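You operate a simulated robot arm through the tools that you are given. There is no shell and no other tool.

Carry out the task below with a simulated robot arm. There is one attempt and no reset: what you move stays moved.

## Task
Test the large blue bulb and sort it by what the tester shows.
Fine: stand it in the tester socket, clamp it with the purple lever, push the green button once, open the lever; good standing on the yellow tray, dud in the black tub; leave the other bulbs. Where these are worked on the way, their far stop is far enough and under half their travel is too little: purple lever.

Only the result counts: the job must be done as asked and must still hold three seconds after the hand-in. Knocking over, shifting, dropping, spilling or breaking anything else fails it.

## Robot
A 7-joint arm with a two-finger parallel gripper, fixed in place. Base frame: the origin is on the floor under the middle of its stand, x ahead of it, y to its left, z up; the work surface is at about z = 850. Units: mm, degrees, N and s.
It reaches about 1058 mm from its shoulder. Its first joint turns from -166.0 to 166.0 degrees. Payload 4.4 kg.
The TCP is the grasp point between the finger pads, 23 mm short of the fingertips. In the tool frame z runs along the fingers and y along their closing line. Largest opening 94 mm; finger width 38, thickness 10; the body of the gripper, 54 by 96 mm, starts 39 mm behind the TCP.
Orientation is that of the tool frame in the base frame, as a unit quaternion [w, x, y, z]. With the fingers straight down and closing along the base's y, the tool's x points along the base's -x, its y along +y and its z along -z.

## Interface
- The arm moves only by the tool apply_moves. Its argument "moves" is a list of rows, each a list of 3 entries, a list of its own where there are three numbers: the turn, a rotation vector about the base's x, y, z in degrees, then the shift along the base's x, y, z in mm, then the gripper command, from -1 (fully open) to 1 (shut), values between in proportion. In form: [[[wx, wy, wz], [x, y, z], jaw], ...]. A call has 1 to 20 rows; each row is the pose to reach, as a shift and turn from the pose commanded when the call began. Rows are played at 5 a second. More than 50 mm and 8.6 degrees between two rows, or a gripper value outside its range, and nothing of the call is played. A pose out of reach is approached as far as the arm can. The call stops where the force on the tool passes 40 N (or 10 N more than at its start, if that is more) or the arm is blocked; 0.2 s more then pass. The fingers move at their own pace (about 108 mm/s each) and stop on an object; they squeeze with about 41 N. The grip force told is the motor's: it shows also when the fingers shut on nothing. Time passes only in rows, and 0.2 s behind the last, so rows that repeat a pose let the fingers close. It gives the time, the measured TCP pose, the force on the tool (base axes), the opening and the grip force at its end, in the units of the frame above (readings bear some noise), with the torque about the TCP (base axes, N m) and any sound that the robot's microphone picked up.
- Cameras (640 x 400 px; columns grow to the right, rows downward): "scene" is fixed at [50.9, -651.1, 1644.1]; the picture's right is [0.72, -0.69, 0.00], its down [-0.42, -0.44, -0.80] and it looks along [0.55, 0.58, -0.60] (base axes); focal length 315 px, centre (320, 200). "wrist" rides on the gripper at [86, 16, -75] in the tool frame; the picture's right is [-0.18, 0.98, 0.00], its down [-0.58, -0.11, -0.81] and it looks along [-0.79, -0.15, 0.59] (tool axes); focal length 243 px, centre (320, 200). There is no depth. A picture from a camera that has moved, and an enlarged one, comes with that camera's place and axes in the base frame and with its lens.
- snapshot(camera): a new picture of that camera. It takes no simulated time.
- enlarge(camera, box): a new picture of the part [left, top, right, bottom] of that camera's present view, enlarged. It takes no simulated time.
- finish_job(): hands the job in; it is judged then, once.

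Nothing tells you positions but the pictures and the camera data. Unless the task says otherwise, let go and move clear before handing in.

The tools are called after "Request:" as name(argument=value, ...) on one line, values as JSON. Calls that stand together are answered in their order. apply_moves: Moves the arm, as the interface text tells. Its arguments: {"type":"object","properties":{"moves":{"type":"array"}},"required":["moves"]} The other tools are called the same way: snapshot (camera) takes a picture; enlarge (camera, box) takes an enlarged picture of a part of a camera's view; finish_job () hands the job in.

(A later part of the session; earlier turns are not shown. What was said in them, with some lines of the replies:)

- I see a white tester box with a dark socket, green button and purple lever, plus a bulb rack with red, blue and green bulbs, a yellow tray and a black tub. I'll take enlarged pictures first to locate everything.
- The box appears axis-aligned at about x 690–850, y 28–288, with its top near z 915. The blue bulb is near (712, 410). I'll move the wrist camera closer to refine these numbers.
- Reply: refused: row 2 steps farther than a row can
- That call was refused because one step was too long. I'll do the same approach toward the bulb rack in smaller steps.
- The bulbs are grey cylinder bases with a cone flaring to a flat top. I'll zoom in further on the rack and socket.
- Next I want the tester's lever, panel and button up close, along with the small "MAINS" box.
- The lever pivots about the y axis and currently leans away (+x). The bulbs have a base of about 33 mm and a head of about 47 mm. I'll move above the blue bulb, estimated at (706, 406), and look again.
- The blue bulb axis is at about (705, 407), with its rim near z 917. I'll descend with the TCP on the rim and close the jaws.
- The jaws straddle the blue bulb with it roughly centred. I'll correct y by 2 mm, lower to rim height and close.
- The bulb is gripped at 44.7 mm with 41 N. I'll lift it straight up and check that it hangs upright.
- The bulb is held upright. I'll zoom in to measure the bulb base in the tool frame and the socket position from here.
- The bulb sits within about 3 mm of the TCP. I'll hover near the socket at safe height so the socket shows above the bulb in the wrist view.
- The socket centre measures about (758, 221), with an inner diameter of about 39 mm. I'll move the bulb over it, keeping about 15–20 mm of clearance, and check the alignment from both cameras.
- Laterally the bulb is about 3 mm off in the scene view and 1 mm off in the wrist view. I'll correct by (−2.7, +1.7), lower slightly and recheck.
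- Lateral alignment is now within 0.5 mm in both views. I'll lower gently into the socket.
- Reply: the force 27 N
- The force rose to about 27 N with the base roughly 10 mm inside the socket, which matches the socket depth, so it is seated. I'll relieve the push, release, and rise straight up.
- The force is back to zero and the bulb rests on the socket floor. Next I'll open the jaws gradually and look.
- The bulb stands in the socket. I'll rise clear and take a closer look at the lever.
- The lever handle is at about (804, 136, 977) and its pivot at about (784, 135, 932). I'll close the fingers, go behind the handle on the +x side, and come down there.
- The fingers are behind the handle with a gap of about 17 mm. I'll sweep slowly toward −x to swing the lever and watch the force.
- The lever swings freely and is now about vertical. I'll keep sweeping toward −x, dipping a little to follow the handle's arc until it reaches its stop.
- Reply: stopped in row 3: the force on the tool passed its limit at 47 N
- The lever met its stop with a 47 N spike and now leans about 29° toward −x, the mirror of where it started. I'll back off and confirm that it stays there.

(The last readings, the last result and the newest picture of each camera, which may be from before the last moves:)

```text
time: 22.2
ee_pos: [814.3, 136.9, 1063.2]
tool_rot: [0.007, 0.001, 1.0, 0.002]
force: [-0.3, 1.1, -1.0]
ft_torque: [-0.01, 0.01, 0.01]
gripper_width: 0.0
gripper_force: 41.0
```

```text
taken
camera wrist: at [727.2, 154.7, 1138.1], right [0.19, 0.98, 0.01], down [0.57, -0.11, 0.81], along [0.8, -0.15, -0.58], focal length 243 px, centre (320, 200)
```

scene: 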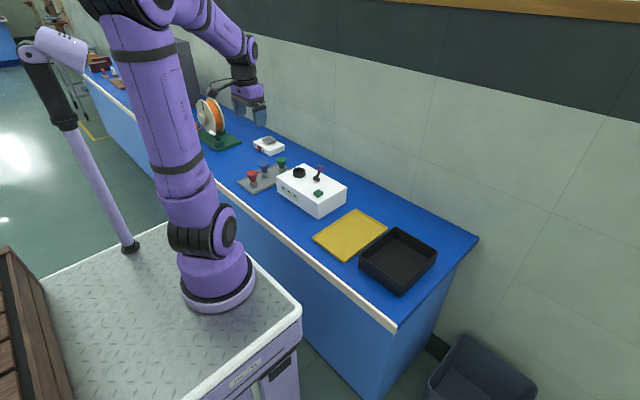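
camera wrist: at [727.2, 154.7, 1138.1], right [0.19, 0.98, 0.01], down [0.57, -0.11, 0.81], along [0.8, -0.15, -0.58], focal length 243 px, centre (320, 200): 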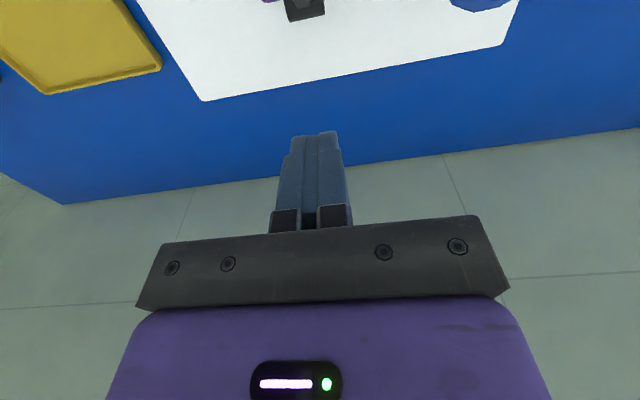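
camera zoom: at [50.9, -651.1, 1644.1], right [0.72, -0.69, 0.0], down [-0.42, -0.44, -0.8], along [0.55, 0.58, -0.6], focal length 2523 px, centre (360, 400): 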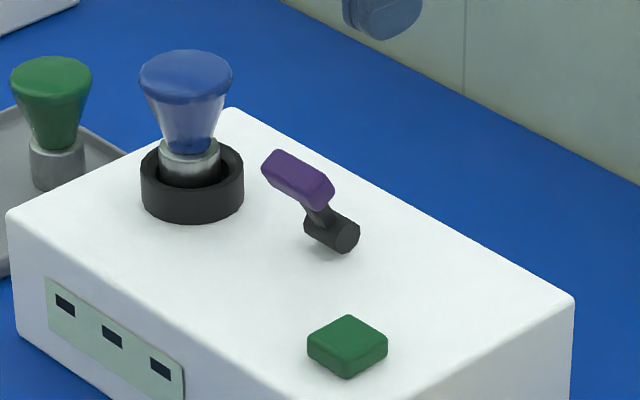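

The lever stays at −28°, mirroring its +28° start. I'll push it lightly once more to confirm this is truly the stop, and remove the slight tool tilt picked up during contact.

Request:
apply_moves(moves=[[[-0.2, 0.8, 0.1], [0, 0, -40], 1], [[-0.2, 0.8, 0.1], [0, 0, -84], 1], [[-0.2, 0.8, 0.1], [-10, 0, -84], 1], [[-0.2, 0.8, 0.1], [-18, 0, -84], 1], [[-0.2, 0.8, 0.1], [-21, 0, -84], 1], [[-0.2, 0.8, 0.1], [-23, 0, -84], 1], [[-0.2, 0.8, 0.1], [-25, 0, -84], 1], [[-0.2, 0.8, 0.1], [-27, 0, -84], 1], [[-0.2, 0.8, 0.1], [-29, 0, -84], 1], [[-0.2, 0.8, 0.1], [-29, 0, -84], 1]])

Request:
enlarge(camera="scene", box=[285, 150, 345, 200])

```text
time: 24.1
ee_pos: [791.3, 136.0, 983.1]
tool_rot: [0.006, 0.001, 1.0, 0.002]
force: [6.1, -0.3, 3.6]
ft_torque: [-0.08, -0.1, -0.03]
gripper_width: 0.2
gripper_force: 40.6
stopped in row 9: the force on the tool passed its limit at 44 N (the readings are from after the stop); the commanded pose is now the measured one
```

```text
8.00 times, centred on (315, 175) of scene
camera zoom: at [50.9, -651.1, 1644.1], right [0.72, -0.69, 0.0], down [-0.42, -0.44, -0.8], along [0.55, 0.58, -0.6], focal length 2523 px, centre (360, 400)
```

zoom: 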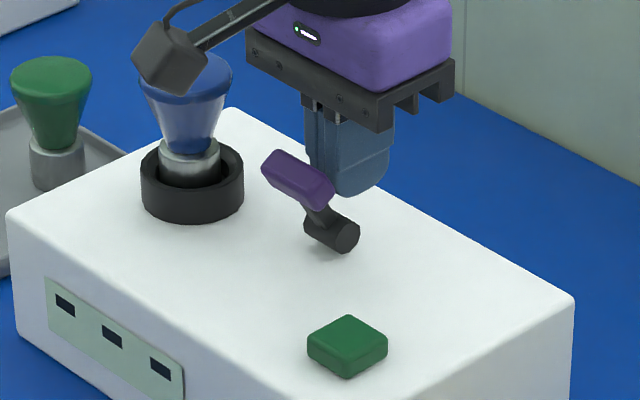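

It stopped at the same place, so the lever is at its far stop. I'll back off, rise, and move above the green button, estimated at (718, 60).

Request:
apply_moves(moves=[[[0, 0.4, 0], [20, 0, 0], 1], [[-0.2, 0.7, 0.1], [20, 0, 45], 1], [[-0.2, 0.7, 0.1], [20, 0, 90], 1], [[-0.2, 0.7, 0.1], [-13, -25, 90], 1], [[-0.2, 0.7, 0.1], [-46, -50, 90], 1], [[-0.2, 0.7, 0.1], [-73, -75.5, 90], 1], [[-0.2, 0.7, 0.1], [-73, -75.5, 90], 1]])

Request:
snapshot(camera="wrist")

Request:
enlarge(camera="wrist", box=[240, 0, 400, 140])

Request:
enlarge(camera="scene", box=[275, 130, 365, 220])

```text
time: 25.7
ee_pos: [719.7, 60.8, 1073.2]
tool_rot: [-0.001, 0.001, 1.0, 0.0]
force: [0.0, -0.1, 0.4]
ft_torque: [-0.02, 0.02, 0.0]
gripper_width: 0.1
gripper_force: 41.0
```

```text
taken
camera wrist: at [632.4, 78.1, 1148.9], right [0.19, 0.98, 0.0], down [0.58, -0.11, 0.81], along [0.79, -0.15, -0.59], focal length 243 px, centre (320, 200)
```

wrist: 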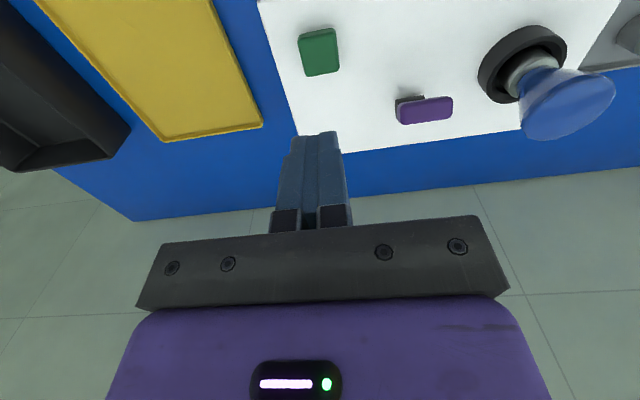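

```text
2.86 times, centred on (320, 70) of wrist
camera zoom: at [632.4, 78.1, 1148.9], right [0.19, 0.98, 0.0], down [0.58, -0.11, 0.81], along [0.79, -0.15, -0.59], focal length 693 px, centre (320, 571)
```

zoom: 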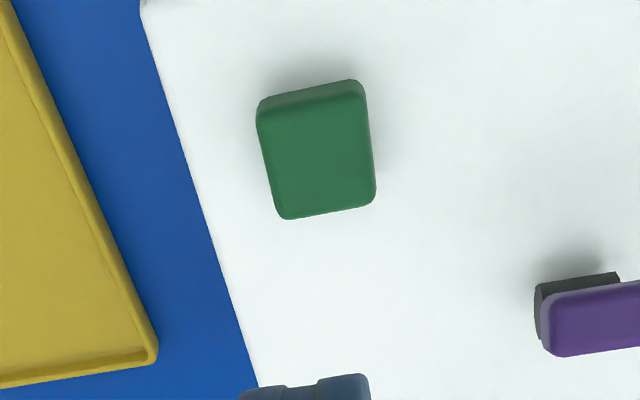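

```text
4.44 times, centred on (320, 175) of scene
camera zoom: at [50.9, -651.1, 1644.1], right [0.72, -0.69, 0.0], down [-0.42, -0.44, -0.8], along [0.55, 0.58, -0.6], focal length 1402 px, centre (320, 311)
```

zoom: 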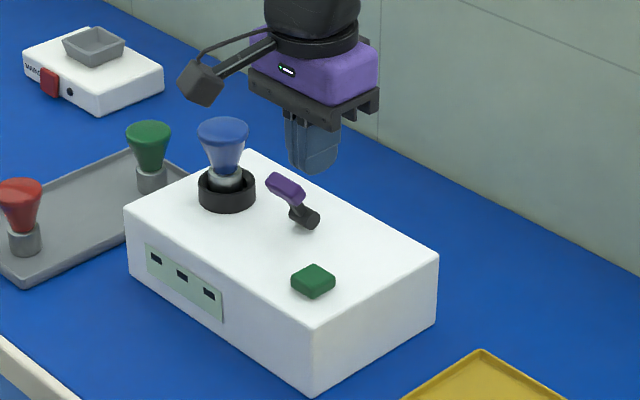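

The button is almost directly under the TCP. I'll descend until the fingertips are just above it.

Request:
apply_moves(moves=[[[0, 0, 0], [2, 0, -40], 1], [[0, 0, 0], [2, 0, -80], 1], [[0, 0, 0], [2, 0, -100], 1], [[0, 0, 0], [2, 0, -100], 1]])

Request:
enlarge(camera="scene", box=[285, 150, 345, 210])

```text
time: 26.7
ee_pos: [719.7, 60.3, 973.7]
tool_rot: [-0.001, 0.0, 1.0, 0.0]
force: [0.4, -1.1, 0.8]
ft_torque: [-0.02, 0.0, -0.01]
gripper_width: 0.0
gripper_force: 41.8
```

```text
6.67 times, centred on (315, 180) of scene
camera zoom: at [50.9, -651.1, 1644.1], right [0.72, -0.69, 0.0], down [-0.42, -0.44, -0.8], along [0.55, 0.58, -0.6], focal length 2103 px, centre (353, 333)
```

zoom: 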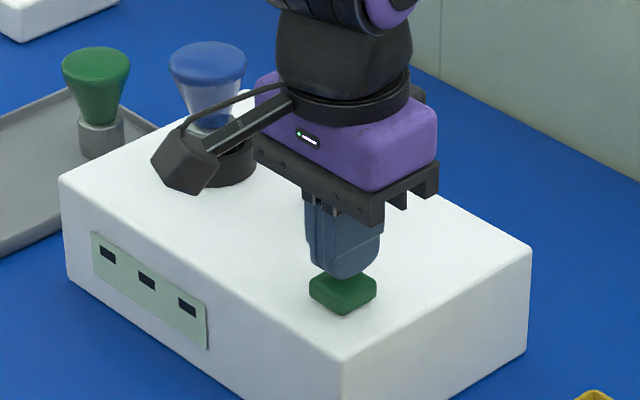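

The fingertips are just above the button. I'll press slowly in small steps.

Request:
apply_moves(moves=[[[0, 0, 0], [0, 0, -4], 1], [[0, 0, 0], [0, 0, -8], 1], [[0, 0, 0], [0, 0, -11], 1], [[0, 0, 0], [0, 0, -13], 1], [[0, 0, 0], [0, 0, -15], 1]])

```text
time: 27.9
ee_pos: [720.0, 60.2, 958.5]
tool_rot: [0.0, 0.001, 1.0, 0.0]
force: [-3.1, -3.4, 20.0]
ft_torque: [-0.1, 0.13, -0.06]
gripper_width: 0.1
gripper_force: 41.7
heard: click
```

I heard a click at 20 N. I'll look at the panel before releasing.

Request:
enlarge(camera="scene", box=[275, 160, 345, 220])

Request:
apply_moves(moves=[[[0, 0, 0], [0, 0, 5], 1], [[0, 0, 0], [0, 0, 20], 1], [[0, 0, 0], [0, 0, 50], 1], [[0, 0, 0], [0, 0, 90], 1]])

Request:
enlarge(camera="scene", box=[275, 150, 345, 220])

Request:
enlarge(camera="scene", box=[285, 180, 310, 205])

```text
6.67 times, centred on (310, 190) of scene
camera zoom: at [50.9, -651.1, 1644.1], right [0.72, -0.69, 0.0], down [-0.42, -0.44, -0.8], along [0.55, 0.58, -0.6], focal length 2103 px, centre (387, 267)
```

zoom: 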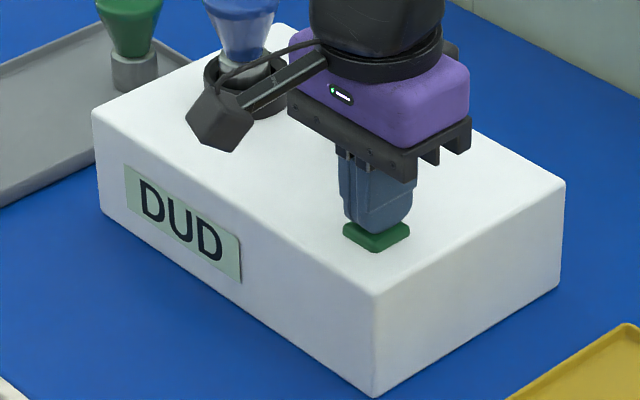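

```text
time: 28.9
ee_pos: [721.4, 61.1, 1044.9]
tool_rot: [-0.002, 0.001, 1.0, -0.001]
force: [-0.4, 0.4, -0.2]
ft_torque: [-0.02, 0.02, -0.01]
gripper_width: 0.0
gripper_force: 40.6
```

```text
5.71 times, centred on (310, 185) of scene
camera zoom: at [50.9, -651.1, 1644.1], right [0.72, -0.69, 0.0], down [-0.42, -0.44, -0.8], along [0.55, 0.58, -0.6], focal length 1802 px, centre (377, 286)
```

zoom: 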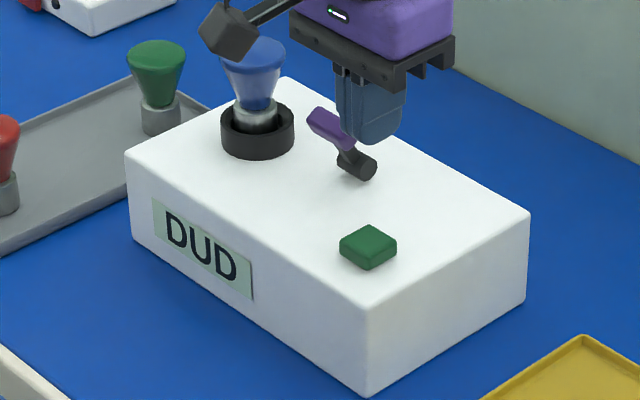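

```text
16.00 times, centred on (298, 192) of scene
camera zoom: at [50.9, -651.1, 1644.1], right [0.72, -0.69, 0.0], down [-0.42, -0.44, -0.8], along [0.55, 0.58, -0.6], focal length 5046 px, centre (680, 320)
```

zoom: 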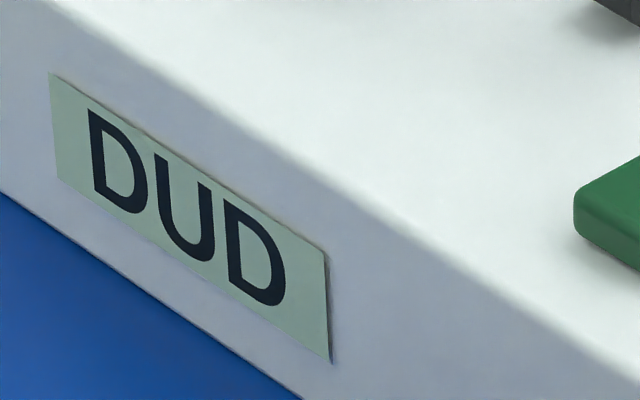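

The tester clearly reads "DUD", so the bulb goes in the black tub after I open the lever. I'll go to the −x side of the handle and push it back toward +x.

Request:
apply_moves(moves=[[[0, 0, 0], [-7, 38, 20], 1], [[0, 0, 0], [-14, 75, 20], 1], [[0, 0, 0], [-14, 75, -20], 1], [[0, 0, 0], [-14, 75, -58], 1], [[0, 0, 0], [-14, 75, -58], 1]])

Request:
enlarge(camera="scene", box=[275, 140, 355, 210])

Request:
snapshot(camera="wrist")

```text
time: 30.1
ee_pos: [707.2, 136.2, 990.0]
tool_rot: [-0.001, 0.0, 1.0, 0.0]
force: [-0.2, 0.8, 0.0]
ft_torque: [0.04, -0.01, 0.0]
gripper_width: 0.1
gripper_force: 41.5
```

```text
5.71 times, centred on (315, 175) of scene
camera zoom: at [50.9, -651.1, 1644.1], right [0.72, -0.69, 0.0], down [-0.42, -0.44, -0.8], along [0.55, 0.58, -0.6], focal length 1802 px, centre (349, 343)
```

zoom: 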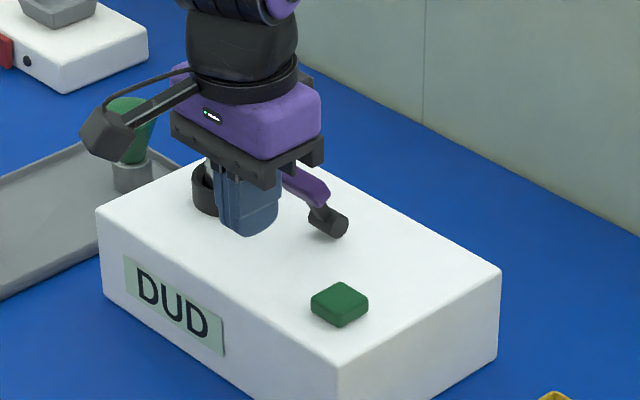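

```text
taken
camera wrist: at [620.4, 154.9, 1065.6], right [0.19, 0.98, 0.0], down [0.58, -0.11, 0.81], along [0.79, -0.15, -0.59], focal length 243 px, centre (320, 200)
```

wrist: 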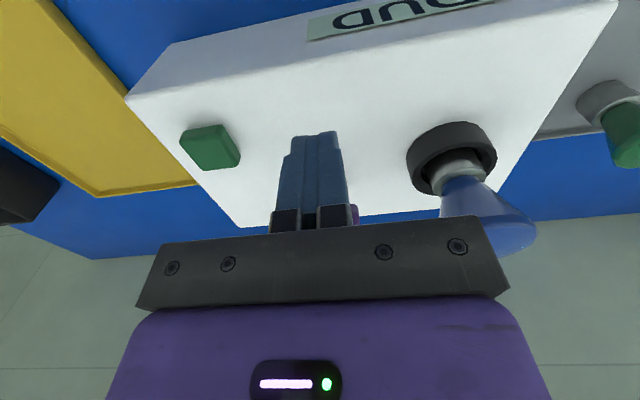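

The fingers are on the −x side of the handle. I'll push toward +x until the lever reaches its open stop.

Request:
apply_moves(moves=[[[0, 0, 0], [8, 0, -5], 1], [[0, 0, 0], [16, 0, -6], 1], [[0, 0, 0], [22, 0, -6], 1], [[0, 0, 0], [28, 0, -6], 1], [[0, 0, 0], [34, 0, -6], 1], [[0, 0, 0], [40, 0, -6], 1], [[0, 0, 0], [46, 0, -6], 1], [[0, 0, 0], [52, 0, -6], 1], [[0, 0, 0], [57, 0, -6], 1], [[0, 0, 0], [62, 0, -6], 1], [[0, 0, 0], [66, 0, -6], 1], [[0, 0, 0], [69, 0, -6], 1], [[0, 0, 0], [72, 0, -6], 1], [[0, 0, 0], [75, 0, -6], 1], [[0, 0, 0], [78, 0, -6], 1]])

Request:
enlarge(camera="scene", box=[275, 140, 355, 210])

```text
time: 32.4
ee_pos: [764.2, 135.5, 983.7]
tool_rot: [-0.006, -0.001, 1.0, -0.001]
force: [-17.7, -4.1, 17.5]
ft_torque: [-0.17, 0.1, -0.06]
gripper_width: 0.2
gripper_force: 40.9
stopped in row 11: the force on the tool passed its limit at 46 N (the readings are from after the stop); the commanded pose is now the measured one
```

```text
5.71 times, centred on (315, 175) of scene
camera zoom: at [50.9, -651.1, 1644.1], right [0.72, -0.69, 0.0], down [-0.42, -0.44, -0.8], along [0.55, 0.58, -0.6], focal length 1802 px, centre (349, 343)
```

zoom: 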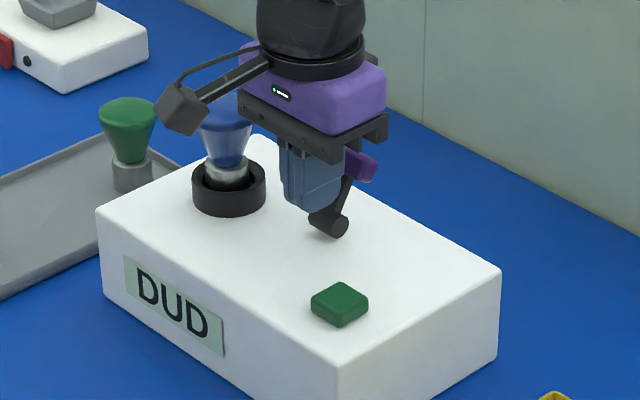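

It stopped at 46 N with the lever leaning +x again. I'll back off, rise, and compare it with its original position.

Request:
apply_moves(moves=[[[0.1, -0.3, 0], [-12, 0, 0], 1], [[0.2, -0.6, 0], [-30, 0, 10], 1], [[0.2, -0.6, 0], [-30, 0, 55], 1], [[0.2, -0.6, 0], [-30, 0, 100], 1], [[0.2, -0.6, 0], [-30, 0, 100], 1]])

Request:
enlarge(camera="scene", box=[275, 150, 355, 220])

Request:
snapshot(camera="wrist")

```text
time: 33.6
ee_pos: [738.1, 136.1, 1082.0]
tool_rot: [0.0, 0.001, 1.0, 0.0]
force: [-0.4, 0.8, -1.2]
ft_torque: [0.03, 0.01, 0.02]
gripper_width: 0.0
gripper_force: 40.8
```

```text
5.71 times, centred on (315, 185) of scene
camera zoom: at [50.9, -651.1, 1644.1], right [0.72, -0.69, 0.0], down [-0.42, -0.44, -0.8], along [0.55, 0.58, -0.6], focal length 1802 px, centre (349, 286)
```

zoom: 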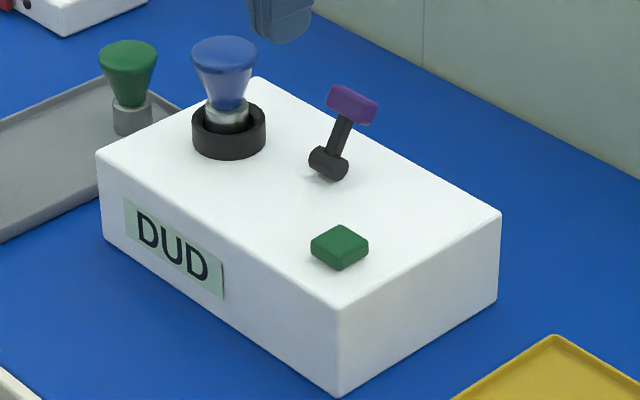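

```text
taken
camera wrist: at [651.3, 154.0, 1157.8], right [0.18, 0.98, 0.0], down [0.58, -0.11, 0.81], along [0.79, -0.15, -0.59], focal length 243 px, centre (320, 200)
```

wrist: 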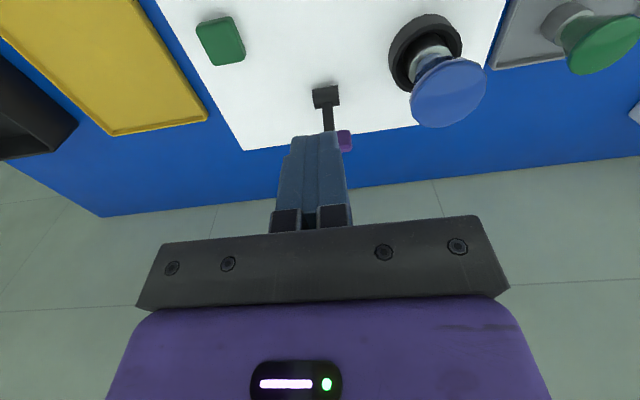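

The lever is back at its original open position. I'll open the jaws, align over the bulb in the socket and descend to rim height.

Request:
apply_moves(moves=[[[0, 0, 0], [6, 28, 10], 0], [[0, 0, 0], [12, 56, 10], -1], [[0, 0, 0], [18, 84.5, 10], -1], [[0, 0, 0], [18, 84.5, -10], -1], [[0, 0, 0], [18, 84.5, -35], -1], [[0, 0, 0], [18, 84.5, -35], -1]])

Request:
snapshot(camera="wrist")

Request:
enlarge(camera="wrist", box=[240, 20, 400, 140])

```text
time: 35.0
ee_pos: [756.5, 221.3, 1048.7]
tool_rot: [0.0, 0.001, 1.0, 0.001]
force: [-0.4, 0.1, 0.2]
ft_torque: [-0.01, 0.0, -0.04]
gripper_width: 93.9
gripper_force: 0.1
```

```text
taken
camera wrist: at [669.4, 238.8, 1123.9], right [0.19, 0.98, 0.0], down [0.58, -0.11, 0.81], along [0.79, -0.15, -0.59], focal length 243 px, centre (320, 200)
```

wrist: 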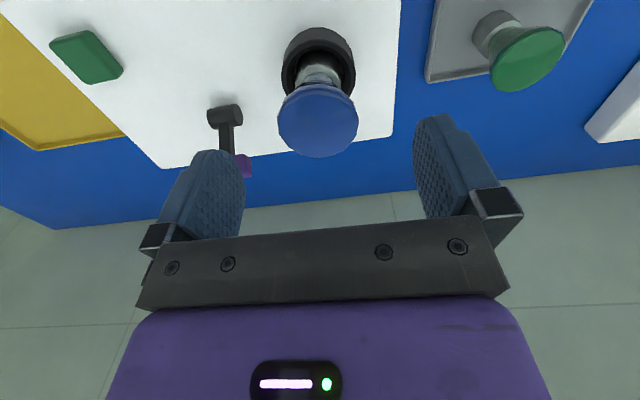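

```text
3.33 times, centred on (320, 80) of wrist
camera zoom: at [669.4, 238.8, 1123.9], right [0.19, 0.98, 0.0], down [0.58, -0.11, 0.81], along [0.79, -0.15, -0.59], focal length 809 px, centre (320, 600)
```

zoom: 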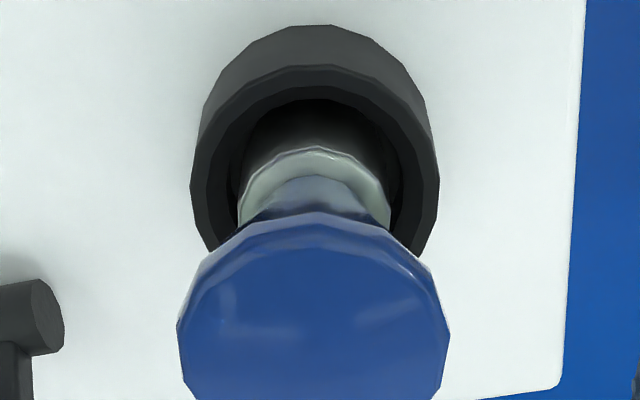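

The bulb is centred between the open jaws. I'll descend to grip height and close.

Request:
apply_moves(moves=[[[0, 0, 0], [0.5, -0.8, -25], -1], [[0, 0, 0], [0.5, -0.8, -49], -1], [[0, 0, 0], [0.5, -0.8, -49], -1], [[0, 0, 0], [0.5, -0.8, -49], -0.3], [[0, 0, 0], [0.5, -0.8, -49], 0.2], [[0, 0, 0], [0.5, -0.8, -49], 0.6], [[0, 0, 0], [0.5, -0.8, -49], 1], [[0, 0, 0], [0.5, -0.8, -49], 1]])

Request:
snapshot(camera="wrist")

```text
time: 36.8
ee_pos: [757.0, 221.0, 999.6]
tool_rot: [-0.001, 0.002, 1.0, 0.001]
force: [-0.1, -0.2, -0.5]
ft_torque: [-0.04, 0.02, 0.02]
gripper_width: 44.9
gripper_force: 41.3
```

```text
taken
camera wrist: at [670.1, 238.3, 1075.6], right [0.19, 0.98, 0.0], down [0.58, -0.11, 0.81], along [0.79, -0.15, -0.59], focal length 243 px, centre (320, 200)
```

wrist: 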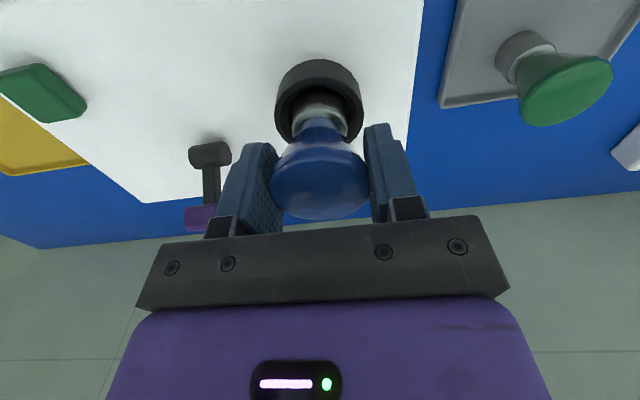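

The bulb is gripped again at 44.9 mm. I'll lift it clear of the socket and carry it high toward the black tub, whose centre is at about (715, −319).

Request:
apply_moves(moves=[[[0, 0, 0], [0, 0, 10], 1], [[0, 0, 0], [0, 0, 40], 1], [[0, 0, 0], [0, 0, 80], 1], [[0, 0, 0], [0, 0, 120], 1], [[0, 0, 0], [0, 0, 120], 1]])

Request:
snapshot(camera="wrist")

Request:
snapshot(camera="scene")

```text
time: 38.0
ee_pos: [757.3, 221.9, 1119.9]
tool_rot: [-0.001, 0.001, 1.0, 0.0]
force: [0.2, -0.6, -1.0]
ft_torque: [0.0, 0.01, -0.01]
gripper_width: 44.8
gripper_force: 41.0
```

```text
taken
camera wrist: at [670.1, 239.6, 1195.3], right [0.19, 0.98, 0.0], down [0.58, -0.11, 0.81], along [0.79, -0.15, -0.59], focal length 243 px, centre (320, 200)
```

wrist: 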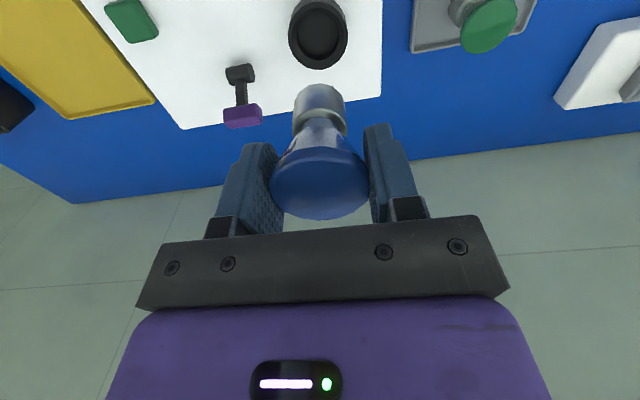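

```text
taken
```

scene: 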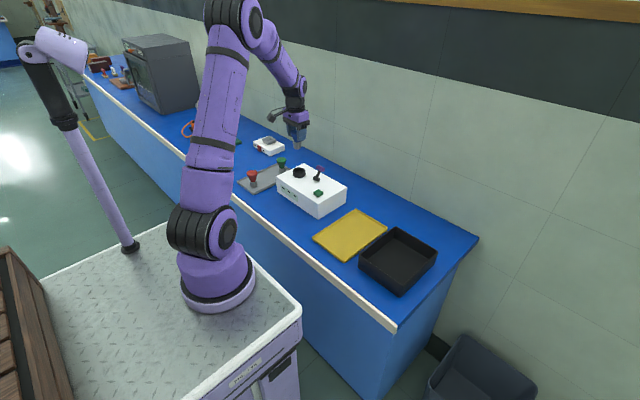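

The bulb is held and the socket is empty. I'll carry it over the tester and tray to above the tub.

Request:
apply_moves(moves=[[[0, 0, 0], [-3, -40, 0], 1], [[0, 0, 0], [-6, -83, 0], 1], [[0, 0, 0], [-9, -126, 0], 1], [[0, 0, 0], [-12, -169, 0], 1], [[0, 0, 0], [-15, -212, 0], 1], [[0, 0, 0], [-18, -255, 0], 1], [[0, 0, 0], [-21, -298, 0], 1], [[0, 0, 0], [-25, -341, 0], 1], [[0, 0, 0], [-29, -384, 0], 1], [[0, 0, 0], [-33, -427, 0], 1], [[0, 0, 0], [-37, -470, 0], 1], [[0, 0, 0], [-42, -510, 0], 1], [[0, 0, 0], [-42, -540, 0], 1], [[0, 0, 0], [-42, -540, 0], 1], [[0, 0, 0], [-42, -540, 0], 1]])

Request:
snapshot(camera="wrist")

Request:
snapshot(camera="scene")

```text
time: 41.2
ee_pos: [714.1, -321.0, 1116.7]
tool_rot: [0.0, 0.001, 1.0, 0.0]
force: [-0.1, -0.3, -1.7]
ft_torque: [0.0, 0.01, 0.02]
gripper_width: 45.2
gripper_force: 40.8
```

```text
taken
camera wrist: at [626.5, -303.3, 1193.1], right [0.19, 0.98, 0.0], down [0.58, -0.11, 0.81], along [0.79, -0.15, -0.59], focal length 243 px, centre (320, 200)
```

wrist: 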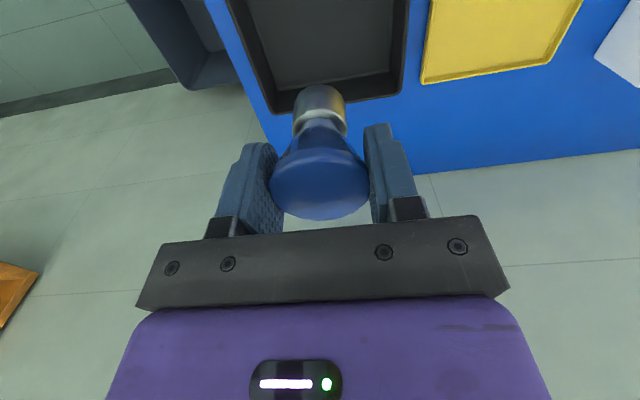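

```text
taken
```

scene: 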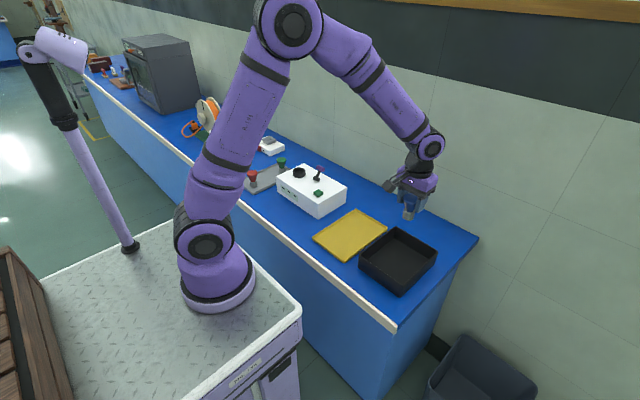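

The bulb is over the middle of the tub. I'll lower it inside.

Request:
apply_moves(moves=[[[0, 0, 0], [-2, 2, -40], 1], [[0, 0, 0], [-2, 2, -80], 1], [[0, 0, 0], [-2, 2, -120], 1], [[0, 0, 0], [-2, 2, -155], 1], [[0, 0, 0], [-2, 2, -180], 1], [[0, 0, 0], [-2, 2, -180], 1]])

Request:
snapshot(camera="wrist")

Request:
enlarge(camera="scene", box=[340, 160, 460, 300])

```text
time: 42.6
ee_pos: [708.8, -319.0, 936.9]
tool_rot: [0.0, 0.0, 1.0, 0.0]
force: [0.0, 0.8, -1.2]
ft_torque: [0.03, -0.01, -0.01]
gripper_width: 44.9
gripper_force: 41.2
```

```text
taken
camera wrist: at [622.5, -300.0, 1013.4], right [0.18, 0.98, 0.0], down [0.58, -0.11, 0.81], along [0.79, -0.15, -0.59], focal length 243 px, centre (320, 200)
```

wrist: 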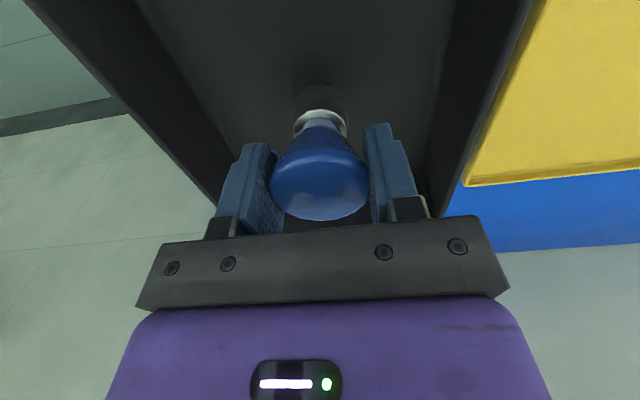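

```text
2.86 times, centred on (400, 230) of scene
camera zoom: at [50.9, -651.1, 1644.1], right [0.72, -0.69, 0.0], down [-0.42, -0.44, -0.8], along [0.55, 0.58, -0.6], focal length 901 px, centre (91, 114)
```

zoom: 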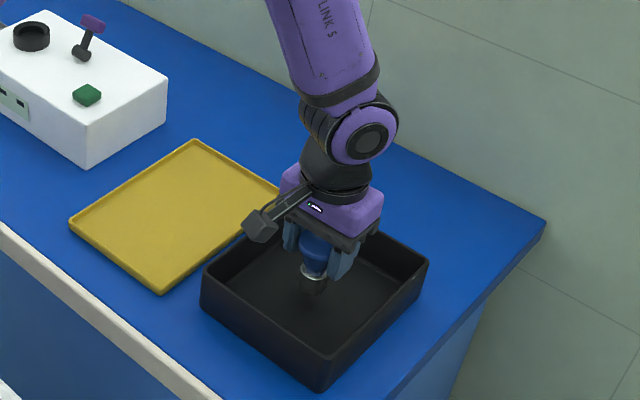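

The bulb is inside the tub. I'll lower in small steps until it touches the floor.

Request:
apply_moves(moves=[[[0, 0, 0], [0, 0, -4], 1], [[0, 0, 0], [0, 0, -8], 1], [[0, 0, 0], [0, 0, -12], 1], [[0, 0, 0], [0, 0, -15], 1], [[0, 0, 0], [0, 0, -17], 1], [[0, 0, 0], [0, 0, -17], 1]])

```text
time: 44.0
ee_pos: [709.6, -318.5, 921.4]
tool_rot: [0.0, 0.0, 1.0, 0.001]
force: [0.6, 1.2, -0.3]
ft_torque: [-0.02, -0.02, 0.01]
gripper_width: 44.8
gripper_force: 40.8
```

Request:
apply_moves(moves=[[[0, 0, 0], [0, 0, -1.5], 1], [[0, 0, 0], [0, 0, -3], 1], [[0, 0, 0], [0, 0, -4.5], 1], [[0, 0, 0], [0, 0, -4.5], 1]])

Request:
enlarge(camera="scene", box=[360, 200, 440, 290])

```text
time: 45.0
ee_pos: [710.5, -318.4, 918.9]
tool_rot: [0.001, 0.001, 1.0, 0.0]
force: [-1.7, 1.2, 25.9]
ft_torque: [-0.01, 0.07, -0.02]
gripper_width: 45.0
gripper_force: 41.0
```

```text
4.44 times, centred on (400, 245) of scene
camera zoom: at [50.9, -651.1, 1644.1], right [0.72, -0.69, 0.0], down [-0.42, -0.44, -0.8], along [0.55, 0.58, -0.6], focal length 1402 px, centre (-36, 0)
```

zoom: 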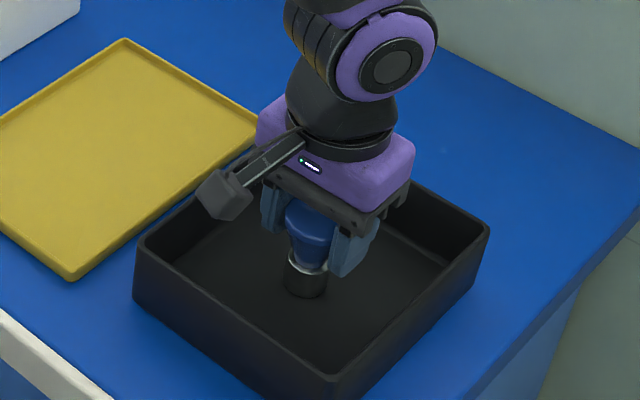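

The bulb touches the tub floor at 26 N. I'll ease off the push before releasing.

Request:
apply_moves(moves=[[[0, 0, 0], [0, 0, 1.5], 1], [[0, 0, 0], [0, 0, 2.2], 1], [[0, 0, 0], [0, 0, 2.2], 1]])

```text
time: 45.8
ee_pos: [710.2, -317.3, 918.2]
tool_rot: [-0.001, 0.001, 1.0, 0.001]
force: [0.6, 0.2, -1.0]
ft_torque: [-0.03, 0.01, 0.0]
gripper_width: 44.9
gripper_force: 41.4
```

The force is near zero. I'll open the jaws and rise straight up.

Request:
apply_moves(moves=[[[0, 0, 0], [0, 0, 0], 0.0], [[0, 0, 0], [0, 0, 0], -0.3], [[0, 0, 0], [0, 0, 0], -0.6], [[0, 0, 0], [0, 0, 0], -0.6], [[0, 0, 0], [0, 0, 20], -0.6], [[0, 0, 0], [0, 0, 60], -0.6], [[0, 0, 0], [0, 0, 105], -0.6], [[0, 0, 0], [0, 0, 150], -0.6], [[0, 0, 0], [0, 0, 195], -0.6], [[0, 0, 0], [0, 0, 195], -0.6]])

Request:
enlarge(camera="scene", box=[340, 180, 460, 300])

Request:
snapshot(camera="wrist")

Request:
enlarge(camera="scene", box=[220, 120, 380, 220])

```text
time: 48.0
ee_pos: [708.1, -318.0, 1115.7]
tool_rot: [0.0, 0.0, 1.0, 0.001]
force: [0.9, -0.2, -0.3]
ft_torque: [0.01, -0.03, 0.02]
gripper_width: 75.4
gripper_force: 0.0
```

```text
3.33 times, centred on (400, 240) of scene
camera zoom: at [50.9, -651.1, 1644.1], right [0.72, -0.69, 0.0], down [-0.42, -0.44, -0.8], along [0.55, 0.58, -0.6], focal length 1051 px, centre (53, 67)
```

zoom: 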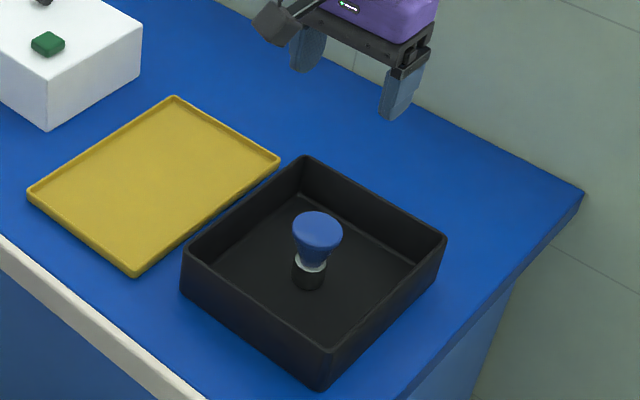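

```text
taken
camera wrist: at [621.8, -300.7, 1191.7], right [0.18, 0.98, 0.0], down [0.58, -0.11, 0.81], along [0.79, -0.15, -0.59], focal length 243 px, centre (320, 200)
```

wrist: 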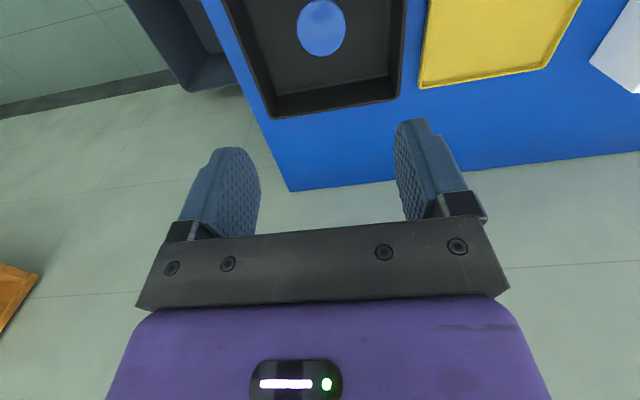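

```text
4.00 times, centred on (300, 170) of scene
camera zoom: at [50.9, -651.1, 1644.1], right [0.72, -0.69, 0.0], down [-0.42, -0.44, -0.8], along [0.55, 0.58, -0.6], focal length 1262 px, centre (400, 320)
```

zoom: 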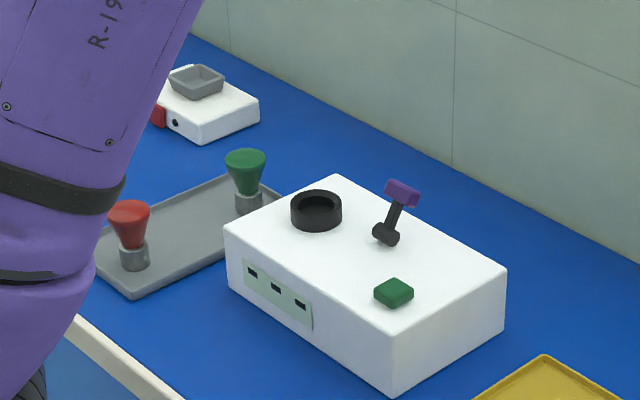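

The blue bulb tested as a dud and now stands in the black tub. The lever is back at its open stop, the red and green bulbs and the tray are undisturbed, and the gripper is clear, so I'm handing in.

Request:
finish_job()

```text
The job is handed in.
```

The tester showed **DUD** for the large blue bulb, so it's now standing in the black tub. The hand-in was accepted, but no verdict came back.

- **Test:** I stood the bulb in the socket, clamped it with the purple lever and pushed the green button once, with one click heard. The lever went to its far stop, and a second push moved it no further.
- **Lever:** I opened it again before lifting the bulb out. In the last picture it matches its starting position.
- **Everything else:** the red and green bulbs, the rack, the yellow tray and the tester looked unmoved in the last picture. The gripper is open and well above the tub.
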